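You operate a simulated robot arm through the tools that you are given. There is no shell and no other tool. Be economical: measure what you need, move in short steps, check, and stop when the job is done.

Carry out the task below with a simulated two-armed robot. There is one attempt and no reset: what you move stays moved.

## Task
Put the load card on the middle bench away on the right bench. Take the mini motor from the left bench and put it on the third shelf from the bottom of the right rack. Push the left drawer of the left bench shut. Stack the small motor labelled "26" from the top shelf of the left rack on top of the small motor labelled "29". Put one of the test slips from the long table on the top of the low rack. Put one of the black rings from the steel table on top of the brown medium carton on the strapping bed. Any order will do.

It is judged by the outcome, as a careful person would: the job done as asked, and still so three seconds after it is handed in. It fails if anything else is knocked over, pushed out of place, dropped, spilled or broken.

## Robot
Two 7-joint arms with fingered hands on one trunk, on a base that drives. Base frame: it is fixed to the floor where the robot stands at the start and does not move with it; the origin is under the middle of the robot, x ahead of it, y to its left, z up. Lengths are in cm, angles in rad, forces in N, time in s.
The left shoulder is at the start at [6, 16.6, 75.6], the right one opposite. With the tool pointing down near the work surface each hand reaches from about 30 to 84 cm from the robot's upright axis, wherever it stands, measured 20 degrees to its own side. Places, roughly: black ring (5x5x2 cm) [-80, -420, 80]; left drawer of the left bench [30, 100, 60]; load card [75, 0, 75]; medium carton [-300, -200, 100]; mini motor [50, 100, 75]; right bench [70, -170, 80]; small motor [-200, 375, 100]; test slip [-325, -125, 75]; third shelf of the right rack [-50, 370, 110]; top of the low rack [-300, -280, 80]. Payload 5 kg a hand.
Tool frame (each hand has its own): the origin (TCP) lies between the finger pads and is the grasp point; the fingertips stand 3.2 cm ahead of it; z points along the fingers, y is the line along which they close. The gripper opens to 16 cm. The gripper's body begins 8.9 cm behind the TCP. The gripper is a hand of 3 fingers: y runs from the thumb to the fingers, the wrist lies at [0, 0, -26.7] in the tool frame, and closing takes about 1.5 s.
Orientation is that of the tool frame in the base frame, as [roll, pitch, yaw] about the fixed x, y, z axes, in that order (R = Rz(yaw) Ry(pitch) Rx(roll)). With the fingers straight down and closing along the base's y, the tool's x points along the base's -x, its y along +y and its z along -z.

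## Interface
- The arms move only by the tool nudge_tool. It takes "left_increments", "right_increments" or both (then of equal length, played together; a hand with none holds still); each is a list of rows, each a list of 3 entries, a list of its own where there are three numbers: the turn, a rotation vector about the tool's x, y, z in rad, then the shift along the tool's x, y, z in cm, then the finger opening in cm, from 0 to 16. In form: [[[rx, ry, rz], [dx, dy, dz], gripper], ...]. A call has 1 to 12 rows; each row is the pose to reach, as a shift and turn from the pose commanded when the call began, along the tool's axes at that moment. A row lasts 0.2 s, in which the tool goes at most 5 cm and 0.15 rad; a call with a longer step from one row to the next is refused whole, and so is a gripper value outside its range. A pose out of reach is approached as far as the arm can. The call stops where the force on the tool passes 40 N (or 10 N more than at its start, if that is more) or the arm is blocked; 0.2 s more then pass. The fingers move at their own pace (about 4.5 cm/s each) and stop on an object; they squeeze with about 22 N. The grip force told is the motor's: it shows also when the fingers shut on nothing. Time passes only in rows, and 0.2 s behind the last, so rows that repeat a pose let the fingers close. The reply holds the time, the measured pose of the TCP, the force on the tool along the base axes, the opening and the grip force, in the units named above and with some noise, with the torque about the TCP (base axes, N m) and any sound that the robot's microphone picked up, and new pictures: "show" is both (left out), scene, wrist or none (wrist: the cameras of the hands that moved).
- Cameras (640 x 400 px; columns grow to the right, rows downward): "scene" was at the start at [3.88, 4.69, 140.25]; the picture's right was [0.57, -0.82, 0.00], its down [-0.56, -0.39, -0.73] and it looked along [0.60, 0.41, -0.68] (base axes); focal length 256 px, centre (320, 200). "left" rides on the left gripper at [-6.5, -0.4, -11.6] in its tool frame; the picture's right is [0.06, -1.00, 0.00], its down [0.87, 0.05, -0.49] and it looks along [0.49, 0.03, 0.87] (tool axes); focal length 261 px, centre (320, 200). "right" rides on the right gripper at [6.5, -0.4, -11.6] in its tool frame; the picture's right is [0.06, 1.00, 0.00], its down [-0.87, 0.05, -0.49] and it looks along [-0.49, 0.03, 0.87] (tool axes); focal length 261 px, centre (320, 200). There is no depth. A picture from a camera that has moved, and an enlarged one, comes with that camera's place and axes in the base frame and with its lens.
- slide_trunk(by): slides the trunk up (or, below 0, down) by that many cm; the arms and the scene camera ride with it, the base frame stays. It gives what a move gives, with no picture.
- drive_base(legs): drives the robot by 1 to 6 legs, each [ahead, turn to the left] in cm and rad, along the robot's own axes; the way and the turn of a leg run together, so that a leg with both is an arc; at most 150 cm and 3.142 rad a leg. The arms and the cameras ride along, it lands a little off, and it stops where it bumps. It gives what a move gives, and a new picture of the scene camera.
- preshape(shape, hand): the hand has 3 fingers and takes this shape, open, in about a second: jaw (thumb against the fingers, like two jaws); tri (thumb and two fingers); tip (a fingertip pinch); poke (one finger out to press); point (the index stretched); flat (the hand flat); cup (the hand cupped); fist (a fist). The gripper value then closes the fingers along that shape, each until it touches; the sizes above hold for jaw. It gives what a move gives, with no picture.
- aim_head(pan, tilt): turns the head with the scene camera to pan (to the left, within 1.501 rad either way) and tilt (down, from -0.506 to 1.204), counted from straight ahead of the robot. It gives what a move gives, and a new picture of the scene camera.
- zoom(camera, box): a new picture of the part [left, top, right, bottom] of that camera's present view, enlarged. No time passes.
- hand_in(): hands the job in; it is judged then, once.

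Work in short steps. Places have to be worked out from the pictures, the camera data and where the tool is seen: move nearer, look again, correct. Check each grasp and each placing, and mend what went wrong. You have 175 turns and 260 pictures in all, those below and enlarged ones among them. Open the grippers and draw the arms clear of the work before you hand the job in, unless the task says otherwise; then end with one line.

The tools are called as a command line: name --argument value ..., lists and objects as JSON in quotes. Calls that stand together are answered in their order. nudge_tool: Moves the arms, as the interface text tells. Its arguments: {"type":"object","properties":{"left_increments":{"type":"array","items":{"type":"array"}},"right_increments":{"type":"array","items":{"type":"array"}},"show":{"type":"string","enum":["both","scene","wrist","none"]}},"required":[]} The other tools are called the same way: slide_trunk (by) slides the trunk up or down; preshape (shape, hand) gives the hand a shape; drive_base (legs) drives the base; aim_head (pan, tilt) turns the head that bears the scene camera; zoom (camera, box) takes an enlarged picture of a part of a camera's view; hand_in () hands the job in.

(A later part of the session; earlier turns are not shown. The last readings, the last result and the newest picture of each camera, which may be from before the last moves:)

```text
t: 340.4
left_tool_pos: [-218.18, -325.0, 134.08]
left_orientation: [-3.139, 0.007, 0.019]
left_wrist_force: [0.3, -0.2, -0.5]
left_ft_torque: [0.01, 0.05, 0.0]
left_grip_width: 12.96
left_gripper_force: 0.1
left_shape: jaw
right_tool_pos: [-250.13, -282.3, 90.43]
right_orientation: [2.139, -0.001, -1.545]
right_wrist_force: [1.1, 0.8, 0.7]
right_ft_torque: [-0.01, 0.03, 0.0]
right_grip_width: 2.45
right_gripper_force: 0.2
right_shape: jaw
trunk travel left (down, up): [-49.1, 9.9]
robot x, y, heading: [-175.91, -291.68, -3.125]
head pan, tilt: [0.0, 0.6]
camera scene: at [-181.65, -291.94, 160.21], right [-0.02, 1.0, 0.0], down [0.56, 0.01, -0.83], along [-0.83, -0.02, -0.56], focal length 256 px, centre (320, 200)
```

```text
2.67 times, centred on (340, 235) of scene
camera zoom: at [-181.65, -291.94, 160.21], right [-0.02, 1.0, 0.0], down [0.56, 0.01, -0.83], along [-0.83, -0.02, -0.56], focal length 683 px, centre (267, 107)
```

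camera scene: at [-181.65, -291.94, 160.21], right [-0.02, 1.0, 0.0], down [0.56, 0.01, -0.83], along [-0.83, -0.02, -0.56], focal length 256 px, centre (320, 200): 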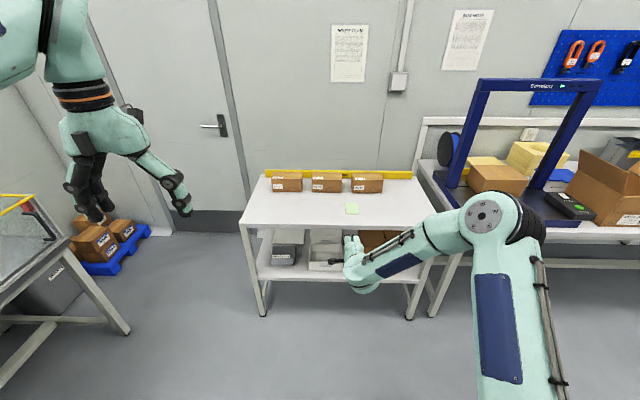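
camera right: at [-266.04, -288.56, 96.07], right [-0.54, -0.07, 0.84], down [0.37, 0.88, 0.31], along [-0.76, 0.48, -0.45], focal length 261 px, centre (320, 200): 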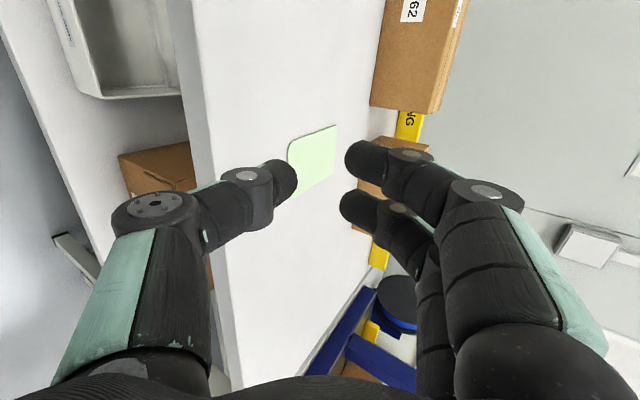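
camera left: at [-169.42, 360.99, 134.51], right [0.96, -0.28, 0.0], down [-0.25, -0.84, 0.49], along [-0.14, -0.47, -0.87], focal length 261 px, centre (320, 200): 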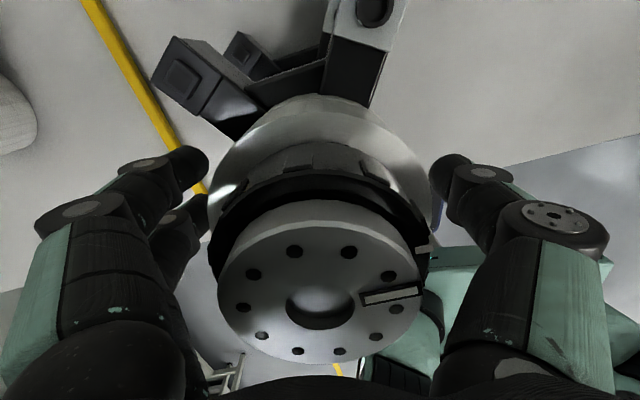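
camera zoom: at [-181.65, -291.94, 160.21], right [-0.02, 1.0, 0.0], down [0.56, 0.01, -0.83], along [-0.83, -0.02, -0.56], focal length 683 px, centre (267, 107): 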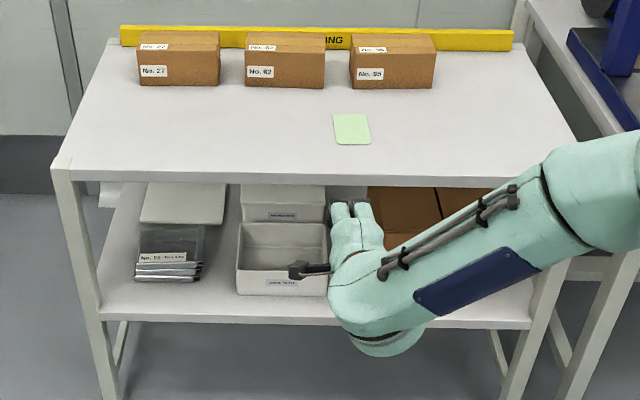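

Slip done. I bring the right hand up and back to pointing down.

nudge_tool --right_increments '[[[0.14, 0, 0], [0, 3, -2], 6], [[0.28, 0, 0], [0, 6, -4], 6], [[0.42, 0, 0], [0, 9, -6], 6], [[0.56, 0, 0], [0, 12, -8], 6], [[0.7, 0, 0], [0, 15, -10], 6], [[0.84, 0, 0], [0, 18, -12], 6], [[0.98, 0, 0], [0, 21, -13.5], 6], [[1.0, 0, 0], [0, 23, -15], 6]]' --show "none"

nudge_tool --right_increments '[[[0, 0, -0.15], [0, 0, 0], 6], [[0, 0, -0.3], [0, 0, 0], 6], [[0, 0, -0.45], [0, 0, 0], 6], [[0, 0, -0.6], [0, 0, 0], 6], [[0, 0, -0.75], [0, 0, 0], 6], [[0, 0, -0.9], [0, 0, 0], 6], [[0, 0, -1.05], [0, 0, 0], 6], [[0, 0, -1.2], [0, 0, 0], 6], [[0, 0, -1.35], [0, 0, 0], 6], [[0, 0, -1.5], [0, 0, 0], 6]]' --show "none"

aim_head --pan 1.3 --tilt 0.4

```text
t: 342.2
left_tool_pos: [-218.2, -325.02, 134.06]
left_orientation: [-3.138, 0.004, 0.018]
left_wrist_force: [1.1, -0.2, 0.5]
left_ft_torque: [0.0, 0.03, 0.03]
left_grip_width: 12.98
left_gripper_force: 0.1
left_shape: jaw
right_tool_pos: [-249.42, -283.04, 115.54]
right_orientation: [-3.122, 0.013, -1.534]
right_wrist_force: [-1.8, 0.0, 6.5]
right_ft_torque: [-0.1, -0.1, -0.04]
right_grip_width: 5.98
right_gripper_force: 0.1
right_shape: jaw
right hand out of reach, approached as far as the arm can: row 8
trunk travel left (down, up): [-49.1, 9.9]
robot x, y, heading: [-176.15, -291.74, -3.118]
head pan, tilt: [0.0, 0.6]
```

```text
t: 344.4
left_tool_pos: [-218.35, -324.82, 134.18]
left_orientation: [3.141, 0.005, 0.02]
left_wrist_force: [-0.6, 0.3, 0.2]
left_ft_torque: [-0.04, -0.02, -0.02]
left_grip_width: 12.99
left_gripper_force: 0.1
left_shape: jaw
right_tool_pos: [-249.76, -282.84, 116.29]
right_orientation: [3.139, 0.002, -0.044]
right_wrist_force: [0.8, 0.0, 0.2]
right_ft_torque: [-0.06, 0.0, -0.04]
right_grip_width: 6.0
right_gripper_force: 0.1
right_shape: jaw
right hand out of reach, approached as far as the arm can: row 1, 2, 3, 4, 5, 6, 7, 8, 9, 10
trunk travel left (down, up): [-49.1, 9.9]
robot x, y, heading: [-176.05, -291.58, -3.126]
head pan, tilt: [0.0, 0.6]
```

```text
t: 345.8
left_tool_pos: [-218.43, -325.01, 134.07]
left_orientation: [-3.138, 0.004, 0.019]
left_wrist_force: [0.9, 0.4, -1.2]
left_ft_torque: [0.01, -0.03, -0.01]
left_grip_width: 12.94
left_gripper_force: 0.0
left_shape: jaw
right_tool_pos: [-249.68, -283.04, 116.46]
right_orientation: [3.141, 0.001, -0.047]
right_wrist_force: [-0.3, 0.0, -0.2]
right_ft_torque: [0.01, 0.05, 0.01]
right_grip_width: 6.01
right_gripper_force: 0.0
right_shape: jaw
trunk travel left (down, up): [-49.1, 9.9]
robot x, y, heading: [-175.9, -292.06, -3.115]
head pan, tilt: [1.3, 0.4]
camera scene: at [-175.22, -300.73, 162.02], right [-0.97, 0.25, 0.0], down [0.1, 0.38, -0.92], along [-0.23, -0.89, -0.39], focal length 256 px, centre (320, 200)
```

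scene: 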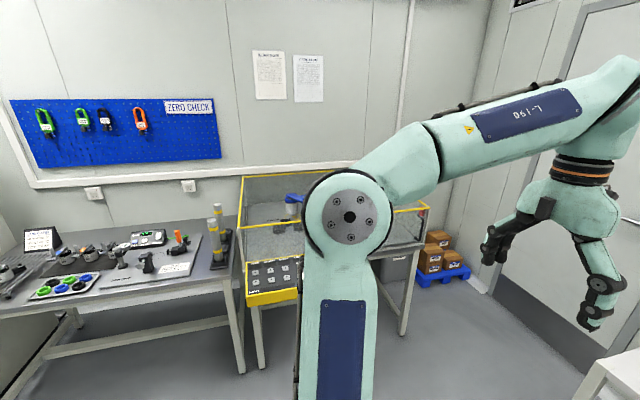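

The ring tray with green, black and blue rings is on the steel table at about [-87, -421]. I draw the right hand in and up, then drive over there.

nudge_tool --right_increments '[[[0, 0, 0], [4, -3, -1], 8], [[0, 0, 0], [8, -6, -3], 8], [[0, 0, 0], [12, -9, -5], 8], [[0, 0, 0], [16, -12, -7], 8], [[0, 0, 0], [20, -15, -8], 8], [[0, 0, 0], [23, -16, -9], 8]]' --show "none"

drive_base --legs '[[0, 2.55], [125, 0], [0, -1.0]]'

aim_head --pan -0.1 --tilt 0.75

```text
refused: row 1 steps farther than a row can; nothing moved
```

```text
t: 359.5
left_tool_pos: [-12.65, -360.34, 133.96]
left_orientation: [-3.14, 0.005, 2.318]
left_wrist_force: [0.0, 0.5, 1.1]
left_ft_torque: [-0.04, -0.05, 0.01]
left_grip_width: 12.97
left_gripper_force: 0.1
left_shape: jaw
right_tool_pos: [-22.22, -410.02, 116.64]
right_orientation: [3.111, -0.014, 2.26]
right_wrist_force: [-2.1, 9.1, -0.9]
right_ft_torque: [-0.29, -0.11, -0.7]
right_grip_width: 5.87
right_gripper_force: 0.1
right_shape: jaw
trunk travel left (down, up): [-49.1, 9.9]
robot x, y, heading: [-65.44, -350.95, -0.816]
head pan, tilt: [1.3, 0.4]
stopped in leg 3: the force on the tool passed its limit (the readings are from after the stop); the commanded pose is now the measured one
camera scene: at [-59.43, -344.27, 162.02], right [0.47, -0.88, 0.0], down [-0.34, -0.18, -0.92], along [0.81, 0.43, -0.39], focal length 256 px, centre (320, 200)
```

scene: 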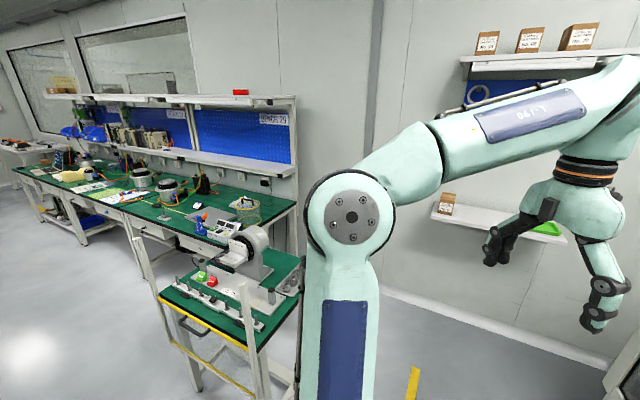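

```text
t: 361.1
left_tool_pos: [-12.55, -360.13, 134.06]
left_orientation: [-3.138, 0.006, 2.316]
left_wrist_force: [-0.3, -0.4, 0.3]
left_ft_torque: [-0.02, -0.03, 0.05]
left_grip_width: 12.98
left_gripper_force: 0.0
left_shape: jaw
right_tool_pos: [-22.23, -409.99, 116.72]
right_orientation: [3.114, -0.013, 2.262]
right_wrist_force: [-3.2, 13.7, -1.7]
right_ft_torque: [-0.4, -0.21, -0.82]
right_grip_width: 5.77
right_gripper_force: 0.1
right_shape: jaw
trunk travel left (down, up): [-49.1, 9.9]
robot x, y, heading: [-65.78, -351.08, -0.814]
head pan, tilt: [-0.099, 0.75]
camera scene: at [-62.48, -355.11, 158.92], right [-0.79, -0.61, 0.0], down [-0.42, 0.54, -0.73], along [0.45, -0.58, -0.68], focal length 256 px, centre (320, 200)
```

scene: 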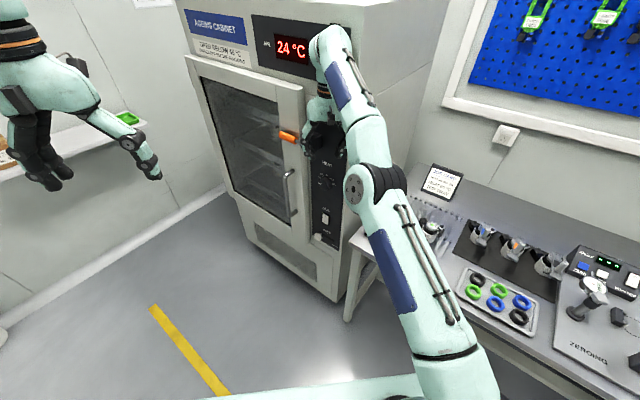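

The retract was refused and the right hand then bumped lightly against the cabinet. I turn back a bit to free it.

drive_base --legs '[[0, 0.12]]'

```text
t: 362.0
left_tool_pos: [-11.81, -353.68, 134.07]
left_orientation: [-3.14, 0.003, 2.44]
left_wrist_force: [0.5, 1.3, -0.5]
left_ft_torque: [-0.06, 0.02, 0.0]
left_grip_width: 12.99
left_gripper_force: 0.1
left_shape: jaw
right_tool_pos: [-15.42, -404.24, 116.68]
right_orientation: [3.114, -0.012, 2.385]
right_wrist_force: [-0.2, 0.2, -0.2]
right_ft_torque: [-0.03, 0.04, -0.03]
right_grip_width: 5.97
right_gripper_force: 0.0
right_shape: jaw
trunk travel left (down, up): [-49.1, 9.9]
robot x, y, heading: [-65.68, -350.38, -0.694]
head pan, tilt: [-0.099, 0.75]
camera scene: at [-61.93, -354.69, 158.93], right [-0.71, -0.7, 0.0], down [-0.48, 0.48, -0.73], along [0.51, -0.52, -0.68], focal length 256 px, centre (320, 200)
```

scene: 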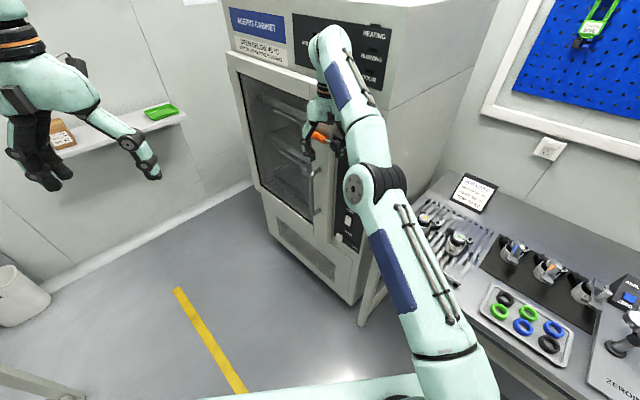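

Free now. I retract the right hand in smaller steps.

nudge_tool --right_increments '[[[0, 0, 0], [4, -2, -1], 8], [[0, 0, 0], [8, -4, -2], 8], [[0, 0, 0], [12, -6, -3], 8], [[0, 0, 0], [16, -8, -4], 8], [[0, 0, 0], [20, -10, -5], 8], [[0, 0, 0], [24, -12, -6], 8]]' --show "scene"

```text
t: 363.6
left_tool_pos: [-11.98, -353.92, 133.95]
left_orientation: [-3.141, 0.004, 2.44]
left_wrist_force: [0.2, -0.2, -0.2]
left_ft_torque: [0.02, -0.02, 0.01]
left_grip_width: 12.99
left_gripper_force: 0.1
left_shape: jaw
right_tool_pos: [-30.0, -403.32, 127.82]
right_orientation: [2.99, 0.148, 2.296]
right_wrist_force: [0.3, 0.3, -0.1]
right_ft_torque: [0.02, -0.01, -0.04]
right_grip_width: 8.01
right_gripper_force: 0.0
right_shape: jaw
right hand out of reach, approached as far as the arm can: row 1, 2, 3
trunk travel left (down, up): [-49.1, 9.9]
robot x, y, heading: [-65.18, -350.62, -0.688]
head pan, tilt: [-0.099, 0.75]
stopped in row 6 (right hand): the arm was blocked; the commanded pose is now the measured one
camera scene: at [-62.08, -354.93, 158.91], right [-0.71, -0.7, 0.0], down [-0.48, 0.49, -0.73], along [0.51, -0.52, -0.68], focal length 256 px, centre (320, 200)
```

scene: 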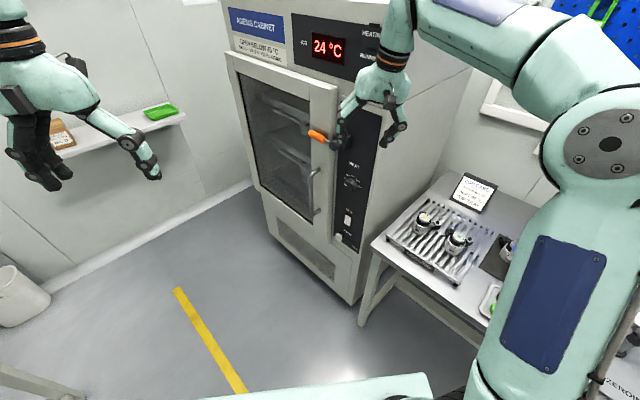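

The cabinet still shows 24 °C and nothing moved. I back up 22 cm before turning right to face the table.

drive_base --legs '[[-22, 0], [0, -0.88]]'

```text
t: 367.6
left_tool_pos: [-50.31, -380.14, 134.0]
left_orientation: [-3.141, 0.004, 1.564]
left_wrist_force: [-0.2, 0.0, -0.9]
left_ft_torque: [0.03, 0.03, 0.01]
left_grip_width: 12.94
left_gripper_force: 0.1
left_shape: jaw
right_tool_pos: [-99.83, -397.88, 127.82]
right_orientation: [2.992, 0.148, 1.419]
right_wrist_force: [-0.4, -0.7, 0.4]
right_ft_torque: [0.01, -0.01, -0.01]
right_grip_width: 7.97
right_gripper_force: 0.0
right_shape: jaw
trunk travel left (down, up): [-49.1, 9.9]
robot x, y, heading: [-82.16, -336.94, -1.571]
head pan, tilt: [-0.099, 0.75]
camera scene: at [-83.01, -342.29, 158.91], right [-1.0, 0.1, 0.0], down [0.07, 0.68, -0.73], along [-0.07, -0.73, -0.68], focal length 256 px, centre (320, 200)
```

scene: 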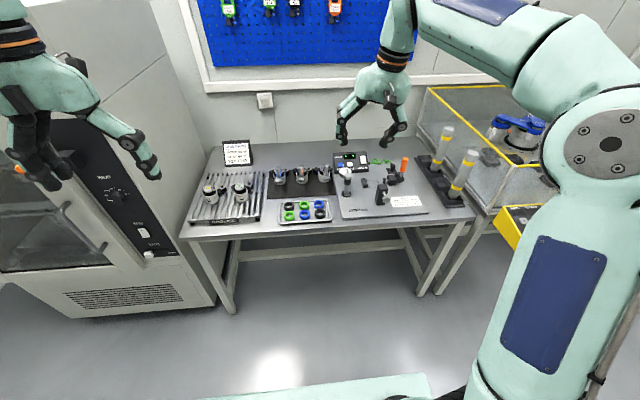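

The tray is at about [-84, -422]. I zoom to see the rings.

zoom --camera "scene" --box '[260, 180, 350, 240]'

drive_base --legs '[[24, 0]]'

```text
6.67 times, centred on (305, 210) of scene
camera zoom: at [-83.01, -342.29, 158.91], right [-1.0, 0.1, 0.0], down [0.07, 0.68, -0.73], along [-0.07, -0.73, -0.68], focal length 1708 px, centre (420, 133)
```

zoom: 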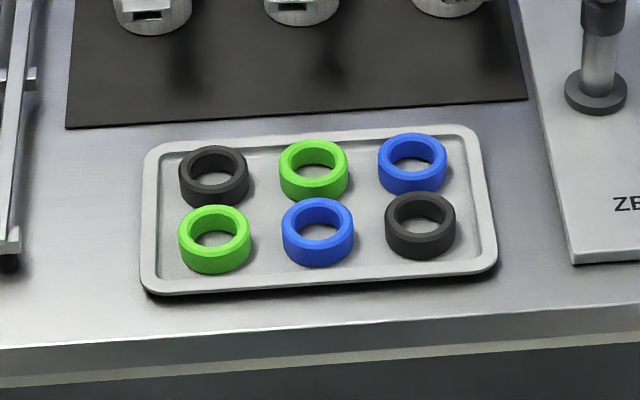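

```text
t: 369.3
left_tool_pos: [-50.26, -404.31, 133.85]
left_orientation: [-3.139, 0.002, 1.56]
left_wrist_force: [0.1, -0.9, 0.6]
left_ft_torque: [0.1, -0.01, -0.01]
left_grip_width: 12.96
left_gripper_force: 0.1
left_shape: jaw
right_tool_pos: [-99.89, -421.71, 127.82]
right_orientation: [2.994, 0.148, 1.417]
right_wrist_force: [-1.0, -0.4, 0.1]
right_ft_torque: [0.04, -0.01, -0.02]
right_grip_width: 8.01
right_gripper_force: 0.1
right_shape: jaw
trunk travel left (down, up): [-49.1, 9.9]
robot x, y, heading: [-82.55, -361.13, -1.576]
head pan, tilt: [-0.099, 0.75]
camera scene: at [-82.95, -366.32, 158.91], right [-0.99, 0.1, 0.0], down [0.07, 0.68, -0.73], along [-0.07, -0.73, -0.68], focal length 256 px, centre (320, 200)
```

scene: 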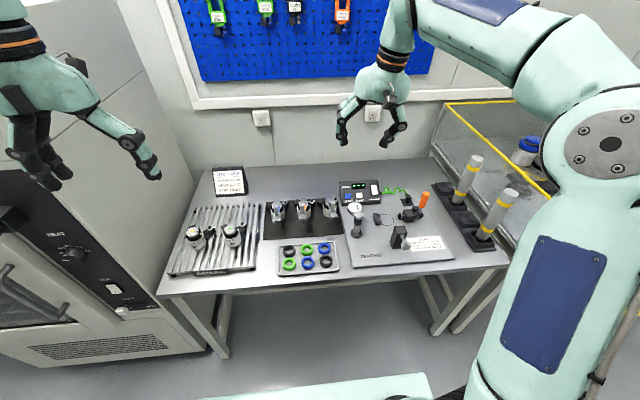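

The back-left black ring is at about [-77, -426.7]. I'll grip it with the pair of fingers on its free left side and the thumb between the rings (yaw≈1.14). I square the hand and move over it at z≈97.

nudge_tool --right_increments '[[[0.03, 0.03, 0.05], [0.4, 2.2, 3.8], 8], [[0.06, 0.06, 0.1], [0.8, 4.3, 7.6], 8], [[0.09, 0.09, 0.15], [1.2, 6.5, 11.4], 8], [[0.12, 0.12, 0.2], [1.6, 8.6, 15.2], 8], [[0.148, 0.148, 0.25], [2, 10.8, 19], 8], [[0.148, 0.148, 0.28], [2.4, 12.9, 22.8], 8], [[0.148, 0.148, 0.28], [2.8, 15, 26.6], 8], [[0.148, 0.148, 0.28], [3.1, 17, 30.4], 8], [[0.148, 0.148, 0.28], [3.4, 18.4, 33.9], 8], [[0.148, 0.148, 0.28], [3.4, 18.4, 33.9], 8]]' --show "wrist"

```text
t: 371.5
left_tool_pos: [-50.29, -404.22, 133.93]
left_orientation: [-3.14, 0.004, 1.56]
left_wrist_force: [1.2, 0.8, 0.2]
left_ft_torque: [0.05, 0.0, 0.01]
left_grip_width: 12.97
left_gripper_force: 0.0
left_shape: jaw
right_tool_pos: [-77.09, -426.11, 97.07]
right_orientation: [3.125, -0.021, 1.149]
right_wrist_force: [-0.4, 0.0, -0.2]
right_ft_torque: [-0.03, 0.01, 0.02]
right_grip_width: 7.97
right_gripper_force: 0.0
right_shape: jaw
trunk travel left (down, up): [-49.1, 9.9]
robot x, y, heading: [-81.9, -360.96, -1.57]
head pan, tilt: [-0.099, 0.75]
camera right: at [-75.11, -420.19, 108.52], right [0.94, -0.35, 0.02], down [-0.32, -0.82, 0.47], along [-0.15, -0.45, -0.88], focal length 261 px, centre (320, 200)
```

right: 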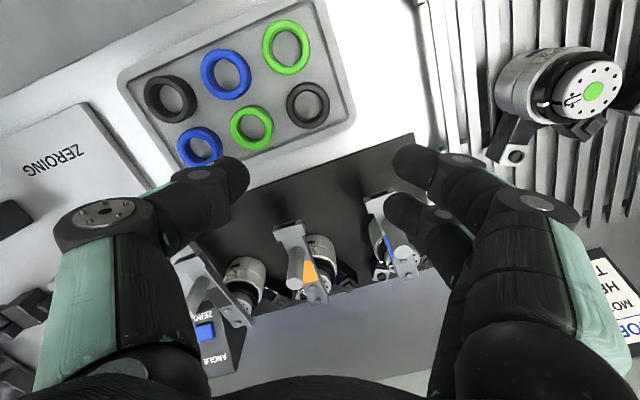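

Ring refined at [-77.4, -424.3]. I shift 1.8 cm, lower to z≈84 and check again with a 7 cm opening.

nudge_tool --right_increments '[[[0, 0, 0], [1.5, -1, 2], 7], [[0, 0, 0], [1.5, -1, 5], 7], [[0, 0, 0], [1.5, -1, 9], 7], [[0, 0, 0], [1.5, -1, 12.5], 7], [[0, 0, 0], [1.5, -1, 12.5], 7]]' --show "wrist"

```text
t: 372.7
left_tool_pos: [-50.2, -404.19, 133.99]
left_orientation: [-3.139, 0.004, 1.561]
left_wrist_force: [1.0, 0.5, 0.4]
left_ft_torque: [-0.01, -0.02, 0.03]
left_grip_width: 12.95
left_gripper_force: 0.0
left_shape: jaw
right_tool_pos: [-77.24, -424.35, 84.47]
right_orientation: [3.123, -0.024, 1.149]
right_wrist_force: [-1.4, -0.2, -1.0]
right_ft_torque: [-0.01, 0.0, 0.01]
right_grip_width: 7.06
right_gripper_force: 0.0
right_shape: jaw
trunk travel left (down, up): [-49.1, 9.9]
robot x, y, heading: [-82.26, -360.81, -1.572]
head pan, tilt: [-0.099, 0.75]
camera right: at [-75.23, -418.39, 95.99], right [0.94, -0.35, 0.02], down [-0.32, -0.82, 0.47], along [-0.15, -0.45, -0.88], focal length 261 px, centre (320, 200)
```

right: 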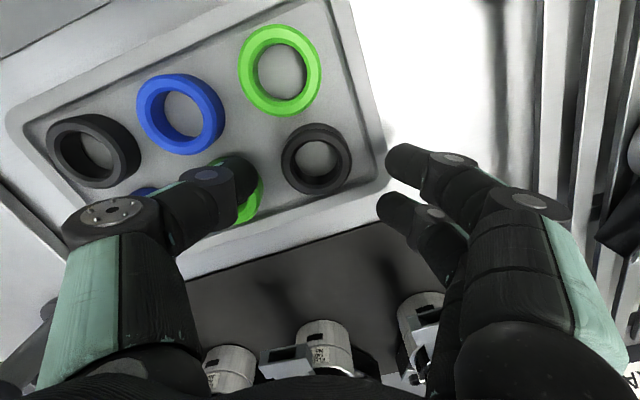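

Ring now at (317,160); the thumb would graze the neighbouring green ring, so I yaw 0.2 more, narrow to 6.4 cm and descend gently to z≈80.

nudge_tool --right_increments '[[[0, 0, 0.1], [-0.5, -0.1, 0], 6.6], [[0, 0, 0.2], [-0.5, -0.1, 1], 6.4], [[0, 0, 0.2], [-0.5, -0.1, 2], 6.4], [[0, 0, 0.2], [-0.5, -0.1, 3], 6.4], [[0, 0, 0.2], [-0.5, -0.1, 4], 6.4], [[0, 0, 0.2], [-0.5, -0.1, 4.3], 6.4]]' --show "wrist"

```text
t: 373.9
left_tool_pos: [-50.17, -404.12, 134.01]
left_orientation: [-3.14, 0.004, 1.561]
left_wrist_force: [0.7, 0.9, -0.3]
left_ft_torque: [0.01, 0.02, 0.01]
left_grip_width: 13.0
left_gripper_force: 0.0
left_shape: jaw
right_tool_pos: [-76.69, -425.21, 82.11]
right_orientation: [3.108, -0.02, 0.95]
right_wrist_force: [2.5, 2.7, 25.3]
right_ft_torque: [-0.24, -0.92, 0.1]
right_grip_width: 6.3
right_gripper_force: 0.0
right_shape: jaw
trunk travel left (down, up): [-49.1, 9.9]
robot x, y, heading: [-81.97, -361.03, -1.572]
head pan, tilt: [-0.099, 0.75]
stopped in row 5 (right hand): the force on the tool passed its limit (the readings are from after the stop); the commanded pose is now the measured one
camera right: at [-73.68, -419.67, 93.58], right [0.85, -0.53, 0.03], down [-0.48, -0.74, 0.48], along [-0.23, -0.42, -0.88], focal length 261 px, centre (320, 200)
```

right: 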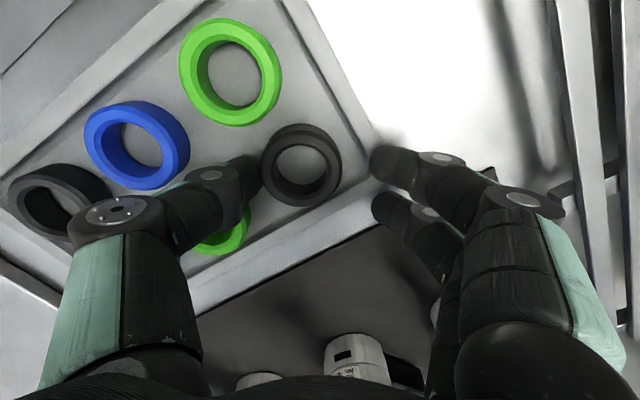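

The finger pair touched the tray rim at z≈79, so the table is higher than assumed and the ring is at [-77, -423.7]. I rise 1.5 cm, shift over and look.

nudge_tool --right_increments '[[[0, 0, 0], [0, 0, -1.5], 6.4], [[0, 0, 0], [0.95, -1, -1.5], 6.4], [[0, 0, 0], [0.95, -1, -1.5], 6.4]]' --show "wrist"

```text
t: 374.6
left_tool_pos: [-50.31, -404.12, 134.04]
left_orientation: [-3.142, 0.004, 1.561]
left_wrist_force: [0.1, -0.7, 0.1]
left_ft_torque: [-0.04, 0.01, -0.02]
left_grip_width: 12.96
left_gripper_force: 0.0
left_shape: jaw
right_tool_pos: [-77.4, -423.76, 83.06]
right_orientation: [3.116, -0.022, 0.948]
right_wrist_force: [0.2, 0.7, -0.3]
right_ft_torque: [0.02, 0.0, 0.0]
right_grip_width: 6.4
right_gripper_force: 0.0
right_shape: jaw
trunk travel left (down, up): [-49.1, 9.9]
robot x, y, heading: [-81.91, -360.71, -1.574]
head pan, tilt: [-0.099, 0.75]
camera right: at [-74.27, -418.32, 94.65], right [0.85, -0.53, 0.03], down [-0.48, -0.74, 0.48], along [-0.23, -0.41, -0.88], focal length 261 px, centre (320, 200)
```

right: 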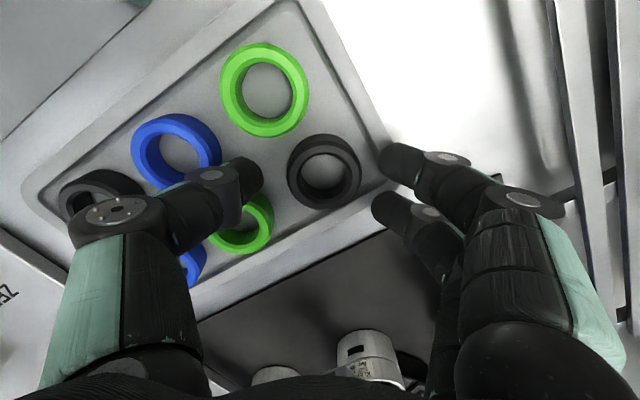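

Now the ring is centred. The rim limits the pair to tip z≈79, still ~1.3 cm below the ring's top, so I lower 0.75 cm and close.

nudge_tool --right_increments '[[[0, 0, 0], [0, 0, 0.4], 6.4], [[0, 0, 0], [0, 0, 0.75], 6.2], [[0, 0, 0], [0, 0, 0.75], 5], [[0, 0, 0], [0, 0, 0.75], 4], [[0, 0, 0], [0, 0, 0.75], 3.5], [[0, 0, 0], [0, 0, 0.75], 3.5], [[0, 0, 0], [0, 0, 0.75], 3.5]]' --show "wrist"

```text
t: 376.2
left_tool_pos: [-50.12, -404.21, 134.07]
left_orientation: [-3.14, 0.005, 1.56]
left_wrist_force: [0.4, -1.0, -0.4]
left_ft_torque: [0.0, -0.03, -0.03]
left_grip_width: 12.98
left_gripper_force: 0.1
left_shape: jaw
right_tool_pos: [-77.25, -423.79, 82.48]
right_orientation: [3.116, -0.021, 0.95]
right_wrist_force: [1.5, -1.6, 7.6]
right_ft_torque: [-0.3, -0.15, 0.04]
right_grip_width: 3.76
right_gripper_force: 21.9
right_shape: jaw
trunk travel left (down, up): [-49.1, 9.9]
robot x, y, heading: [-82.06, -360.98, -1.57]
head pan, tilt: [-0.099, 0.75]
camera right: at [-74.16, -418.27, 93.97], right [0.85, -0.53, 0.03], down [-0.48, -0.74, 0.48], along [-0.23, -0.42, -0.88], focal length 261 px, centre (320, 200)
```

right: 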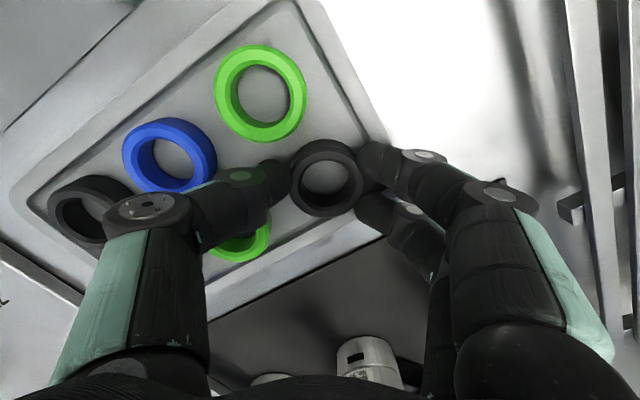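

Gripped on the ring (3.8 cm between pads at the rounded tips). I lift slowly and check.

nudge_tool --right_increments '[[[0, 0, 0], [0, 0, -1], 3.5], [[0, 0, 0], [0, 0, -2.5], 3.5], [[0, 0, 0], [0, 0, -5], 3.5], [[0, 0, 0], [0, 0, -8], 3.5], [[0, 0, 0], [0, 0, -11], 3.5]]' --show "wrist"

```text
t: 377.4
left_tool_pos: [-50.09, -404.23, 133.98]
left_orientation: [3.142, 0.001, 1.561]
left_wrist_force: [0.6, 1.2, 0.4]
left_ft_torque: [-0.04, -0.01, -0.01]
left_grip_width: 12.99
left_gripper_force: 0.0
left_shape: jaw
right_tool_pos: [-77.56, -423.77, 93.53]
right_orientation: [3.115, -0.019, 0.949]
right_wrist_force: [0.2, 0.3, -0.1]
right_ft_torque: [-0.04, 0.0, 0.03]
right_grip_width: 3.72
right_gripper_force: 21.9
right_shape: jaw
trunk travel left (down, up): [-49.1, 9.9]
robot x, y, heading: [-82.27, -360.44, -1.573]
head pan, tilt: [-0.099, 0.75]
camera right: at [-74.48, -418.19, 104.97], right [0.85, -0.53, 0.03], down [-0.48, -0.74, 0.48], along [-0.23, -0.42, -0.88], focal length 261 px, centre (320, 200)
```

right: 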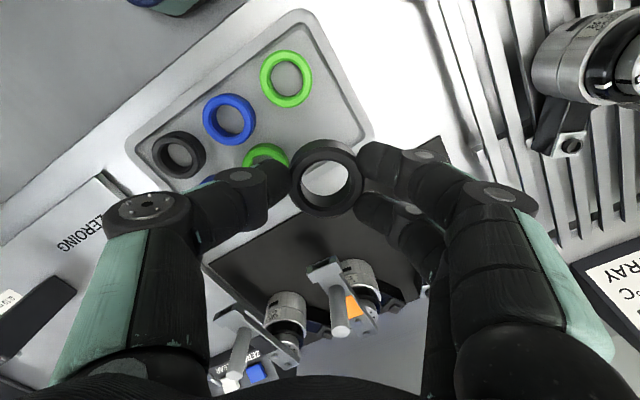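

Ring held. I raise it and retract a bit, then drive back from the table.

nudge_tool --right_increments '[[[0, 0, 0], [0, 0, -4], 3.5], [[0, 0, 0], [0, 0, -8], 3.5], [[0, 0, 0], [1, -2, -12], 3.5], [[0, 0, 0], [2, -5, -15], 3.5], [[0, 0, 0], [4, -8, -18], 3.5], [[0, 0, 0], [6, -11, -20], 3.5]]' --show "none"

drive_base --legs '[[-42, 0]]'

```text
t: 378.9
left_tool_pos: [-50.34, -404.09, 134.09]
left_orientation: [-3.14, 0.007, 1.561]
left_wrist_force: [-0.6, -1.9, 0.4]
left_ft_torque: [-0.03, -0.02, 0.0]
left_grip_width: 12.99
left_gripper_force: 0.1
left_shape: jaw
right_tool_pos: [-83.78, -412.48, 113.17]
right_orientation: [3.116, -0.02, 0.951]
right_wrist_force: [0.0, 0.2, -0.7]
right_ft_torque: [-0.01, -0.03, 0.0]
right_grip_width: 3.69
right_gripper_force: 22.1
right_shape: jaw
trunk travel left (down, up): [-49.1, 9.9]
robot x, y, heading: [-82.04, -360.87, -1.571]
head pan, tilt: [-0.099, 0.75]
```

```text
t: 381.4
left_tool_pos: [-50.4, -361.83, 134.05]
left_orientation: [-3.138, 0.005, 1.554]
left_wrist_force: [0.6, 1.2, 0.6]
left_ft_torque: [-0.01, 0.02, -0.04]
left_grip_width: 12.98
left_gripper_force: 0.0
left_shape: jaw
right_tool_pos: [-83.86, -369.9, 113.09]
right_orientation: [3.116, -0.018, 0.943]
right_wrist_force: [-0.1, -0.2, 0.6]
right_ft_torque: [-0.01, 0.0, 0.01]
right_grip_width: 3.71
right_gripper_force: 22.0
right_shape: jaw
trunk travel left (down, up): [-49.1, 9.9]
robot x, y, heading: [-81.75, -318.08, -1.581]
head pan, tilt: [-0.099, 0.75]
camera scene: at [-82.81, -323.55, 158.92], right [-0.99, 0.11, 0.0], down [0.07, 0.68, -0.73], along [-0.08, -0.73, -0.68], focal length 256 px, centre (320, 200)
```

scene: 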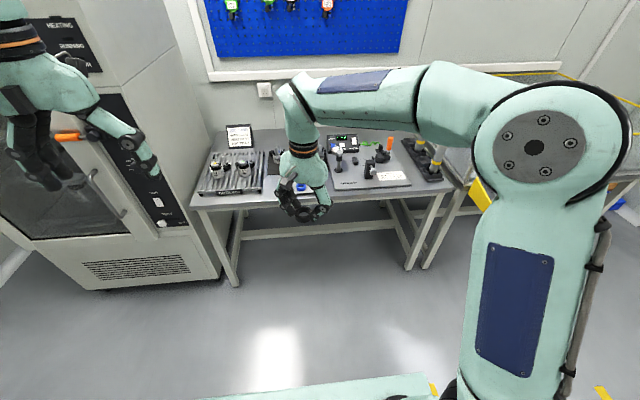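

Clear of the table, ring in hand. Now I drive diagonally to the strapping bed and face it.

drive_base --legs '[[0, -2.24], [79, 0], [79, 0], [0, 0.68]]'

aim_head --pan 0.0 --tilt 0.6

```text
t: 396.7
left_tool_pos: [-247.84, -251.15, 133.99]
left_orientation: [-3.14, 0.006, -0.003]
left_wrist_force: [0.6, 0.9, 1.2]
left_ft_torque: [0.03, 0.0, 0.04]
left_grip_width: 12.99
left_gripper_force: 0.2
left_shape: jaw
right_tool_pos: [-256.55, -217.71, 113.09]
right_orientation: [3.115, -0.019, -0.616]
right_wrist_force: [-0.1, -0.5, -0.4]
right_ft_torque: [-0.01, 0.01, 0.01]
right_grip_width: 3.7
right_gripper_force: 22.2
right_shape: jaw
trunk travel left (down, up): [-49.1, 9.9]
robot x, y, heading: [-204.61, -218.93, -3.137]
head pan, tilt: [-0.099, 0.75]
camera scene: at [-209.98, -218.2, 158.91], right [0.09, 1.0, 0.0], down [0.68, -0.06, -0.73], along [-0.73, 0.07, -0.68], focal length 256 px, centre (320, 200)
```

scene: 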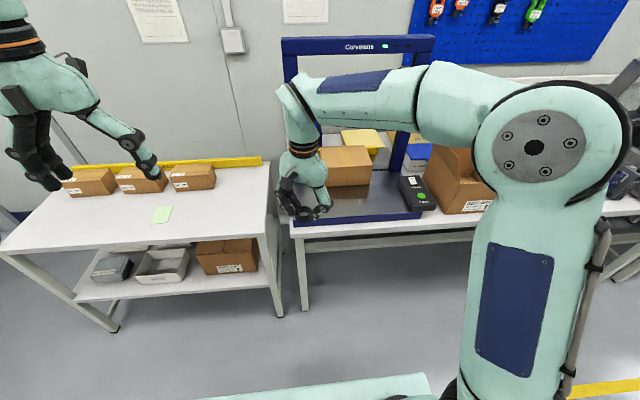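

```text
t: 397.4
left_tool_pos: [-247.94, -251.04, 134.02]
left_orientation: [-3.14, 0.002, -0.004]
left_wrist_force: [-0.2, 0.0, -1.6]
left_ft_torque: [0.0, 0.04, -0.02]
left_grip_width: 12.98
left_gripper_force: 0.1
left_shape: jaw
right_tool_pos: [-256.44, -217.72, 113.03]
right_orientation: [3.115, -0.018, -0.617]
right_wrist_force: [-0.4, -0.3, 0.0]
right_ft_torque: [0.02, 0.0, -0.02]
right_grip_width: 3.7
right_gripper_force: 22.2
right_shape: jaw
trunk travel left (down, up): [-49.1, 9.9]
robot x, y, heading: [-204.54, -218.65, -3.138]
head pan, tilt: [0.0, 0.6]
camera scene: at [-210.59, -218.95, 160.2], right [0.0, 1.0, 0.0], down [0.57, 0.0, -0.82], along [-0.82, 0.0, -0.57], focal length 256 px, centre (320, 200)
```

scene: 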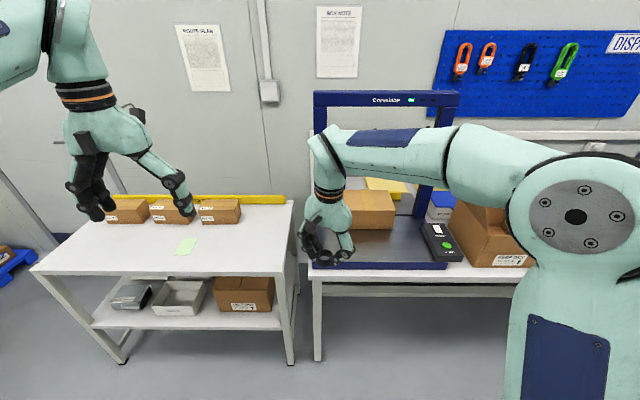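

The carton's top is at z≈94, spanning roughly x -301…-315, y -208…-186, partly under the arch (x≈-312). I shift the right hand 20 cm to the right and drive 33 cm closer.

nudge_tool --right_increments '[[[0, 0, 0], [-2.3, -3.2, -1], 3.5], [[0, 0, 0], [-4.6, -6.5, -2], 3.5], [[0, 0, 0], [-6.9, -9.7, -2], 3.5], [[0, 0, 0], [-9.2, -13, -2], 3.5], [[0, 0, 0], [-11.6, -16.2, -2], 3.5]]' --show "none"

```text
t: 398.6
left_tool_pos: [-247.93, -251.0, 134.03]
left_orientation: [-3.14, 0.003, -0.006]
left_wrist_force: [0.5, -0.6, -0.1]
left_ft_torque: [-0.06, -0.01, 0.0]
left_grip_width: 12.96
left_gripper_force: 0.1
left_shape: jaw
right_tool_pos: [-256.39, -197.7, 114.45]
right_orientation: [3.116, -0.022, -0.616]
right_wrist_force: [1.1, 0.4, 0.0]
right_ft_torque: [-0.02, 0.01, 0.0]
right_grip_width: 3.65
right_gripper_force: 22.1
right_shape: jaw
trunk travel left (down, up): [-49.1, 9.9]
robot x, y, heading: [-204.89, -219.18, -3.138]
head pan, tilt: [0.0, 0.6]
```

drive_base --legs '[[33, 0]]'

zoom --camera "right" --box '[0, 0, 640, 400]'

```text
t: 400.8
left_tool_pos: [-281.27, -250.88, 134.01]
left_orientation: [-3.141, 0.003, -0.012]
left_wrist_force: [-1.0, -0.1, -0.6]
left_ft_torque: [0.01, -0.06, 0.02]
left_grip_width: 12.97
left_gripper_force: 0.1
left_shape: jaw
right_tool_pos: [-289.43, -197.54, 114.43]
right_orientation: [3.114, -0.021, -0.621]
right_wrist_force: [0.1, 0.7, 0.3]
right_ft_torque: [-0.02, -0.01, -0.03]
right_grip_width: 3.65
right_gripper_force: 22.3
right_shape: jaw
trunk travel left (down, up): [-49.1, 9.9]
robot x, y, heading: [-238.11, -218.95, 3.134]
head pan, tilt: [0.0, 0.6]
camera scene: at [-243.77, -218.98, 160.19], right [0.0, 1.0, 0.0], down [0.57, 0.0, -0.82], along [-0.82, 0.0, -0.57], focal length 256 px, centre (320, 200)
```

scene: 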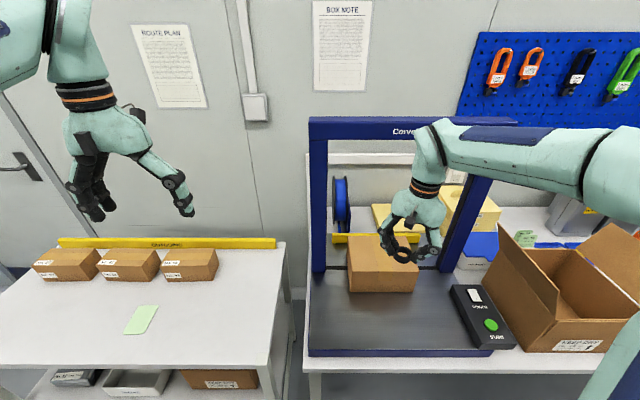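

```text
1.00 times, centred on (320, 200) of right
camera zoom: at [-284.03, -200.67, 125.92], right [-0.53, -0.85, 0.03], down [-0.74, 0.48, 0.47], along [-0.41, 0.23, -0.88], focal length 261 px, centre (320, 200)
```

zoom: 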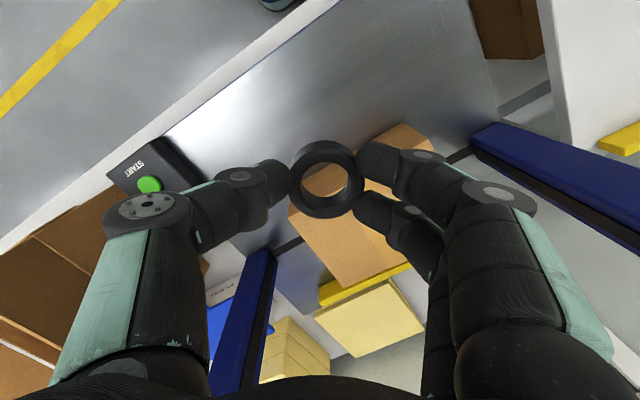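

The carton's top spans about x -298…-315, y -207…-187. I take the ring to [-302.5, -197] at z≈101, in front of the arch bar.

nudge_tool --right_increments '[[[0, 0, 0], [-3, 2, 0], 3.5], [[0, 0, 0], [-6, 4, 1], 3.5], [[0, 0, 0], [-9, 6, 3], 3.5], [[0, 0, 0], [-10.9, 7.2, 6], 3.5], [[0, 0, 0], [-10.9, 7.2, 10], 3.5], [[0, 0, 0], [-10.9, 7.2, 13], 3.5], [[0, 0, 0], [-10.9, 7.2, 13], 3.5]]' --show "both"

```text
t: 402.4
left_tool_pos: [-281.06, -250.91, 133.99]
left_orientation: [-3.138, 0.001, -0.01]
left_wrist_force: [0.6, -0.3, 0.4]
left_ft_torque: [0.0, -0.03, 0.03]
left_grip_width: 12.97
left_gripper_force: 0.0
left_shape: jaw
right_tool_pos: [-302.55, -197.49, 101.36]
right_orientation: [3.115, -0.019, -0.624]
right_wrist_force: [0.3, -0.5, 0.1]
right_ft_torque: [-0.02, 0.03, 0.04]
right_grip_width: 3.65
right_gripper_force: 21.9
right_shape: jaw
trunk travel left (down, up): [-49.1, 9.9]
robot x, y, heading: [-238.11, -218.91, 3.139]
head pan, tilt: [0.0, 0.6]
camera scene: at [-243.63, -218.99, 160.2], right [0.0, 1.0, 0.0], down [0.56, 0.0, -0.83], along [-0.83, 0.0, -0.56], focal length 256 px, centre (320, 200)
camera right: at [-296.96, -200.51, 112.96], right [-0.53, -0.85, 0.03], down [-0.74, 0.48, 0.48], along [-0.42, 0.23, -0.88], focal length 261 px, centre (320, 200)
```

scene: 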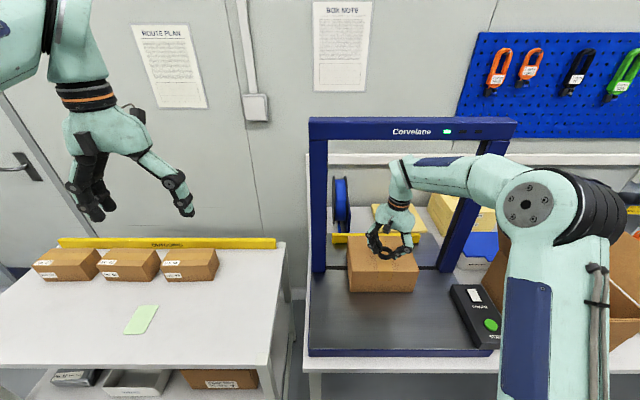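
right: 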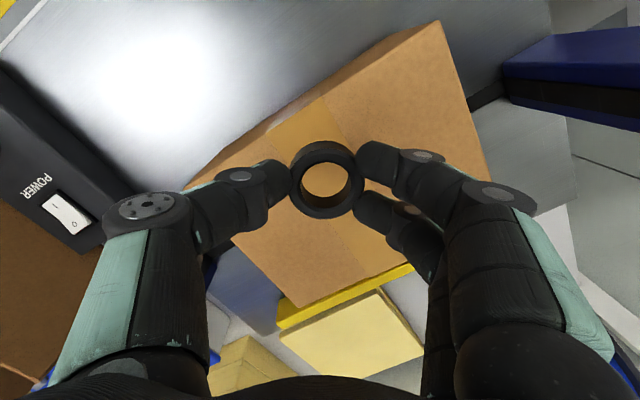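

The ring is over the carton top. I lower in small steps, watching the force.

nudge_tool --right_increments '[[[0, 0, 0], [0, 0, 0.8], 3.5], [[0, 0, 0], [0, 0, 1.5], 3.5], [[0, 0, 0], [0, 0, 2.0], 3.5], [[0, 0, 0], [0, 0, 2.4], 3.5], [[0, 0, 0], [0, 0, 2.4], 3.5]]' --show "wrist"

```text
t: 403.6
left_tool_pos: [-281.24, -250.87, 133.97]
left_orientation: [-3.138, 0.004, -0.01]
left_wrist_force: [-1.2, -0.2, 0.1]
left_ft_torque: [-0.01, -0.02, -0.02]
left_grip_width: 12.96
left_gripper_force: 0.1
left_shape: jaw
right_tool_pos: [-302.42, -197.64, 98.98]
right_orientation: [3.115, -0.019, -0.622]
right_wrist_force: [-0.3, 0.0, 0.2]
right_ft_torque: [0.01, -0.04, 0.0]
right_grip_width: 3.66
right_gripper_force: 21.5
right_shape: jaw
trunk travel left (down, up): [-49.1, 9.9]
robot x, y, heading: [-237.57, -218.66, 3.14]
head pan, tilt: [0.0, 0.6]
camera right: at [-296.9, -200.68, 110.54], right [-0.53, -0.85, 0.03], down [-0.74, 0.48, 0.48], along [-0.42, 0.23, -0.88], focal length 261 px, centre (320, 200)
```

right: 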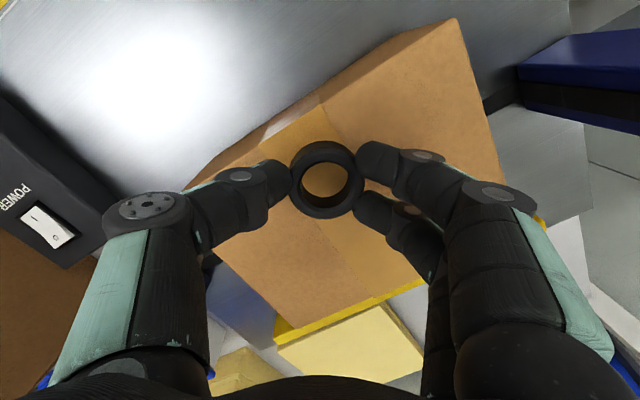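

No contact yet at 99. I go on in 0.3 cm steps.

nudge_tool --right_increments '[[[0, 0, 0], [0, 0, 0.3], 3.5], [[0, 0, 0], [0, 0, 0.6], 3.5], [[0, 0, 0], [0, 0, 0.9], 3.5], [[0, 0, 0], [0, 0, 1.2], 3.5], [[0, 0, 0], [0, 0, 1.2], 3.5]]' --show "wrist"

```text
t: 404.8
left_tool_pos: [-281.23, -250.91, 134.17]
left_orientation: [-3.139, 0.004, -0.012]
left_wrist_force: [-0.2, 0.5, 0.3]
left_ft_torque: [0.01, -0.03, -0.01]
left_grip_width: 12.97
left_gripper_force: 0.0
left_shape: jaw
right_tool_pos: [-302.47, -197.61, 97.93]
right_orientation: [3.113, -0.018, -0.622]
right_wrist_force: [-0.9, 0.4, 8.6]
right_ft_torque: [-0.07, 0.1, -0.03]
right_grip_width: 3.66
right_gripper_force: 22.2
right_shape: jaw
trunk travel left (down, up): [-49.1, 9.9]
robot x, y, heading: [-237.82, -218.89, 3.137]
head pan, tilt: [0.0, 0.6]
camera right: at [-296.96, -200.69, 109.44], right [-0.53, -0.85, 0.03], down [-0.74, 0.48, 0.48], along [-0.42, 0.23, -0.88], focal length 261 px, centre (320, 200)
```

right: 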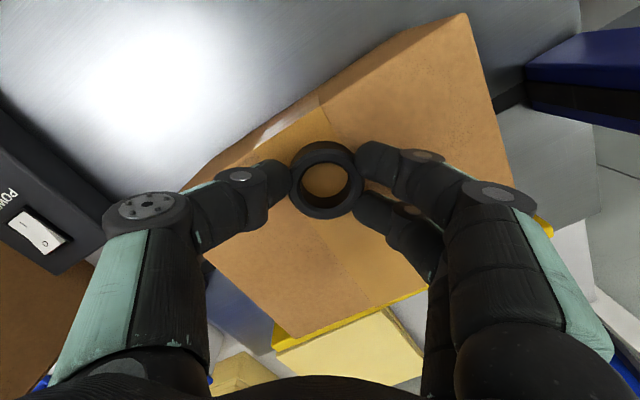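

The ring rests on the carton (8.6 N). I open gently and rise straight up.

nudge_tool --right_increments '[[[0, 0, 0], [0, 0, -0.1], 4.5], [[0, 0, 0], [0, 0, -0.1], 6], [[0, 0, 0], [0, 0, -0.1], 7.5], [[0, 0, 0], [0, 0, -0.1], 7.5], [[0, 0, 0], [0, 0, -2.5], 7.5], [[0, 0, 0], [0, 0, -6], 7.5], [[0, 0, 0], [0.5, 0, -10], 7.5], [[0, 0, 0], [4, -2.5, -12], 7.5], [[0, 0, 0], [8, -5, -13], 7.5]]' --show "both"

```text
t: 406.8
left_tool_pos: [-281.03, -250.76, 134.0]
left_orientation: [-3.14, 0.007, -0.011]
left_wrist_force: [0.2, 0.3, -0.2]
left_ft_torque: [0.01, 0.02, -0.01]
left_grip_width: 12.97
left_gripper_force: 0.0
left_shape: jaw
right_tool_pos: [-293.07, -197.8, 110.82]
right_orientation: [3.114, -0.018, -0.622]
right_wrist_force: [-0.1, -0.6, -0.1]
right_ft_torque: [-0.05, 0.02, 0.0]
right_grip_width: 7.44
right_gripper_force: 0.1
right_shape: jaw
trunk travel left (down, up): [-49.1, 9.9]
robot x, y, heading: [-237.63, -219.06, 3.14]
head pan, tilt: [0.0, 0.6]
camera scene: at [-243.54, -218.99, 160.2], right [0.0, 1.0, 0.0], down [0.56, 0.0, -0.83], along [-0.83, 0.0, -0.56], focal length 256 px, centre (320, 200)
camera right: at [-287.51, -200.89, 122.32], right [-0.53, -0.85, 0.03], down [-0.74, 0.48, 0.48], along [-0.42, 0.23, -0.88], focal length 261 px, centre (320, 200)
```

scene: 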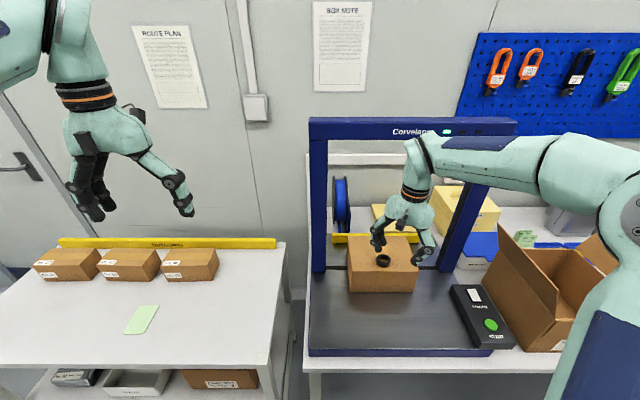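
right: 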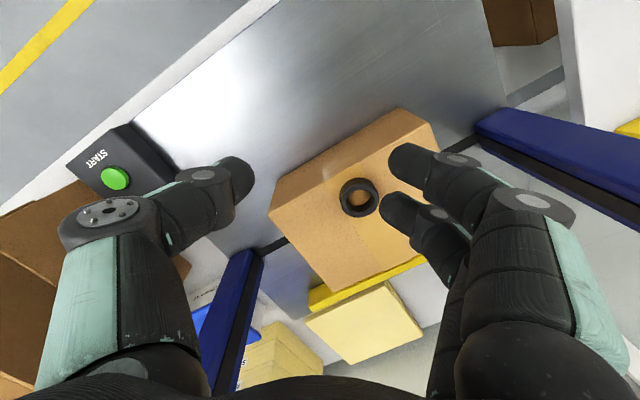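

All six items are placed. I have turns to spare, so I go back to the right bench for a closer look at where load cards are kept and at the state of the card.

drive_base --legs '[[-40, 0], [0, 3.14], [140, 0], [0, 0.1]]'

aim_head --pan 0.0 --tilt 0.5

```text
t: 423.6
left_tool_pos: [-19.1, -185.5, 134.03]
left_orientation: [-3.14, 0.004, -3.066]
left_wrist_force: [0.2, 0.9, -0.8]
left_ft_torque: [-0.06, -0.02, 0.01]
left_grip_width: 12.97
left_gripper_force: 0.0
left_shape: jaw
right_tool_pos: [-2.68, -237.47, 110.8]
right_orientation: [3.116, -0.017, 2.606]
right_wrist_force: [0.1, 1.1, 0.1]
right_ft_torque: [-0.06, 0.02, -0.01]
right_grip_width: 7.44
right_gripper_force: 0.0
right_shape: jaw
trunk travel left (down, up): [-49.1, 9.9]
robot x, y, heading: [-59.65, -221.1, 0.081]
head pan, tilt: [0.0, 0.6]
camera scene: at [-53.68, -220.53, 160.2], right [0.08, -1.0, 0.0], down [-0.56, -0.05, -0.83], along [0.82, 0.07, -0.56], focal length 256 px, centre (320, 200)
```

scene: 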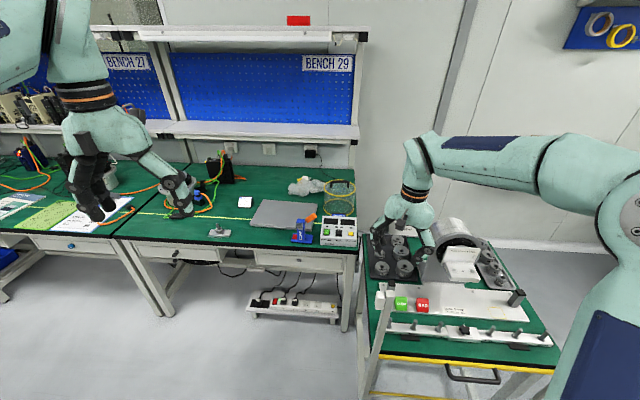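

```text
t: 424.3
left_tool_pos: [-19.06, -185.57, 134.04]
left_orientation: [-3.139, 0.003, -3.069]
left_wrist_force: [0.0, 0.2, 0.1]
left_ft_torque: [0.0, 0.01, 0.0]
left_grip_width: 12.98
left_gripper_force: 0.0
left_shape: jaw
right_tool_pos: [-2.72, -237.61, 110.75]
right_orientation: [3.115, -0.02, 2.604]
right_wrist_force: [-1.0, 0.0, -0.1]
right_ft_torque: [-0.04, 0.01, -0.03]
right_grip_width: 7.46
right_gripper_force: 0.1
right_shape: jaw
trunk travel left (down, up): [-49.1, 9.9]
robot x, y, heading: [-59.36, -221.28, 0.082]
head pan, tilt: [0.0, 0.499]
camera scene: at [-53.38, -220.68, 161.11], right [0.08, -1.0, 0.0], down [-0.48, -0.04, -0.88], along [0.87, 0.07, -0.48], focal length 256 px, centre (320, 200)
```

scene: 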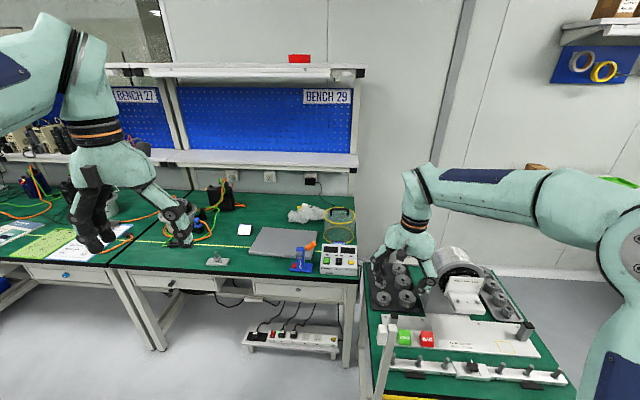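

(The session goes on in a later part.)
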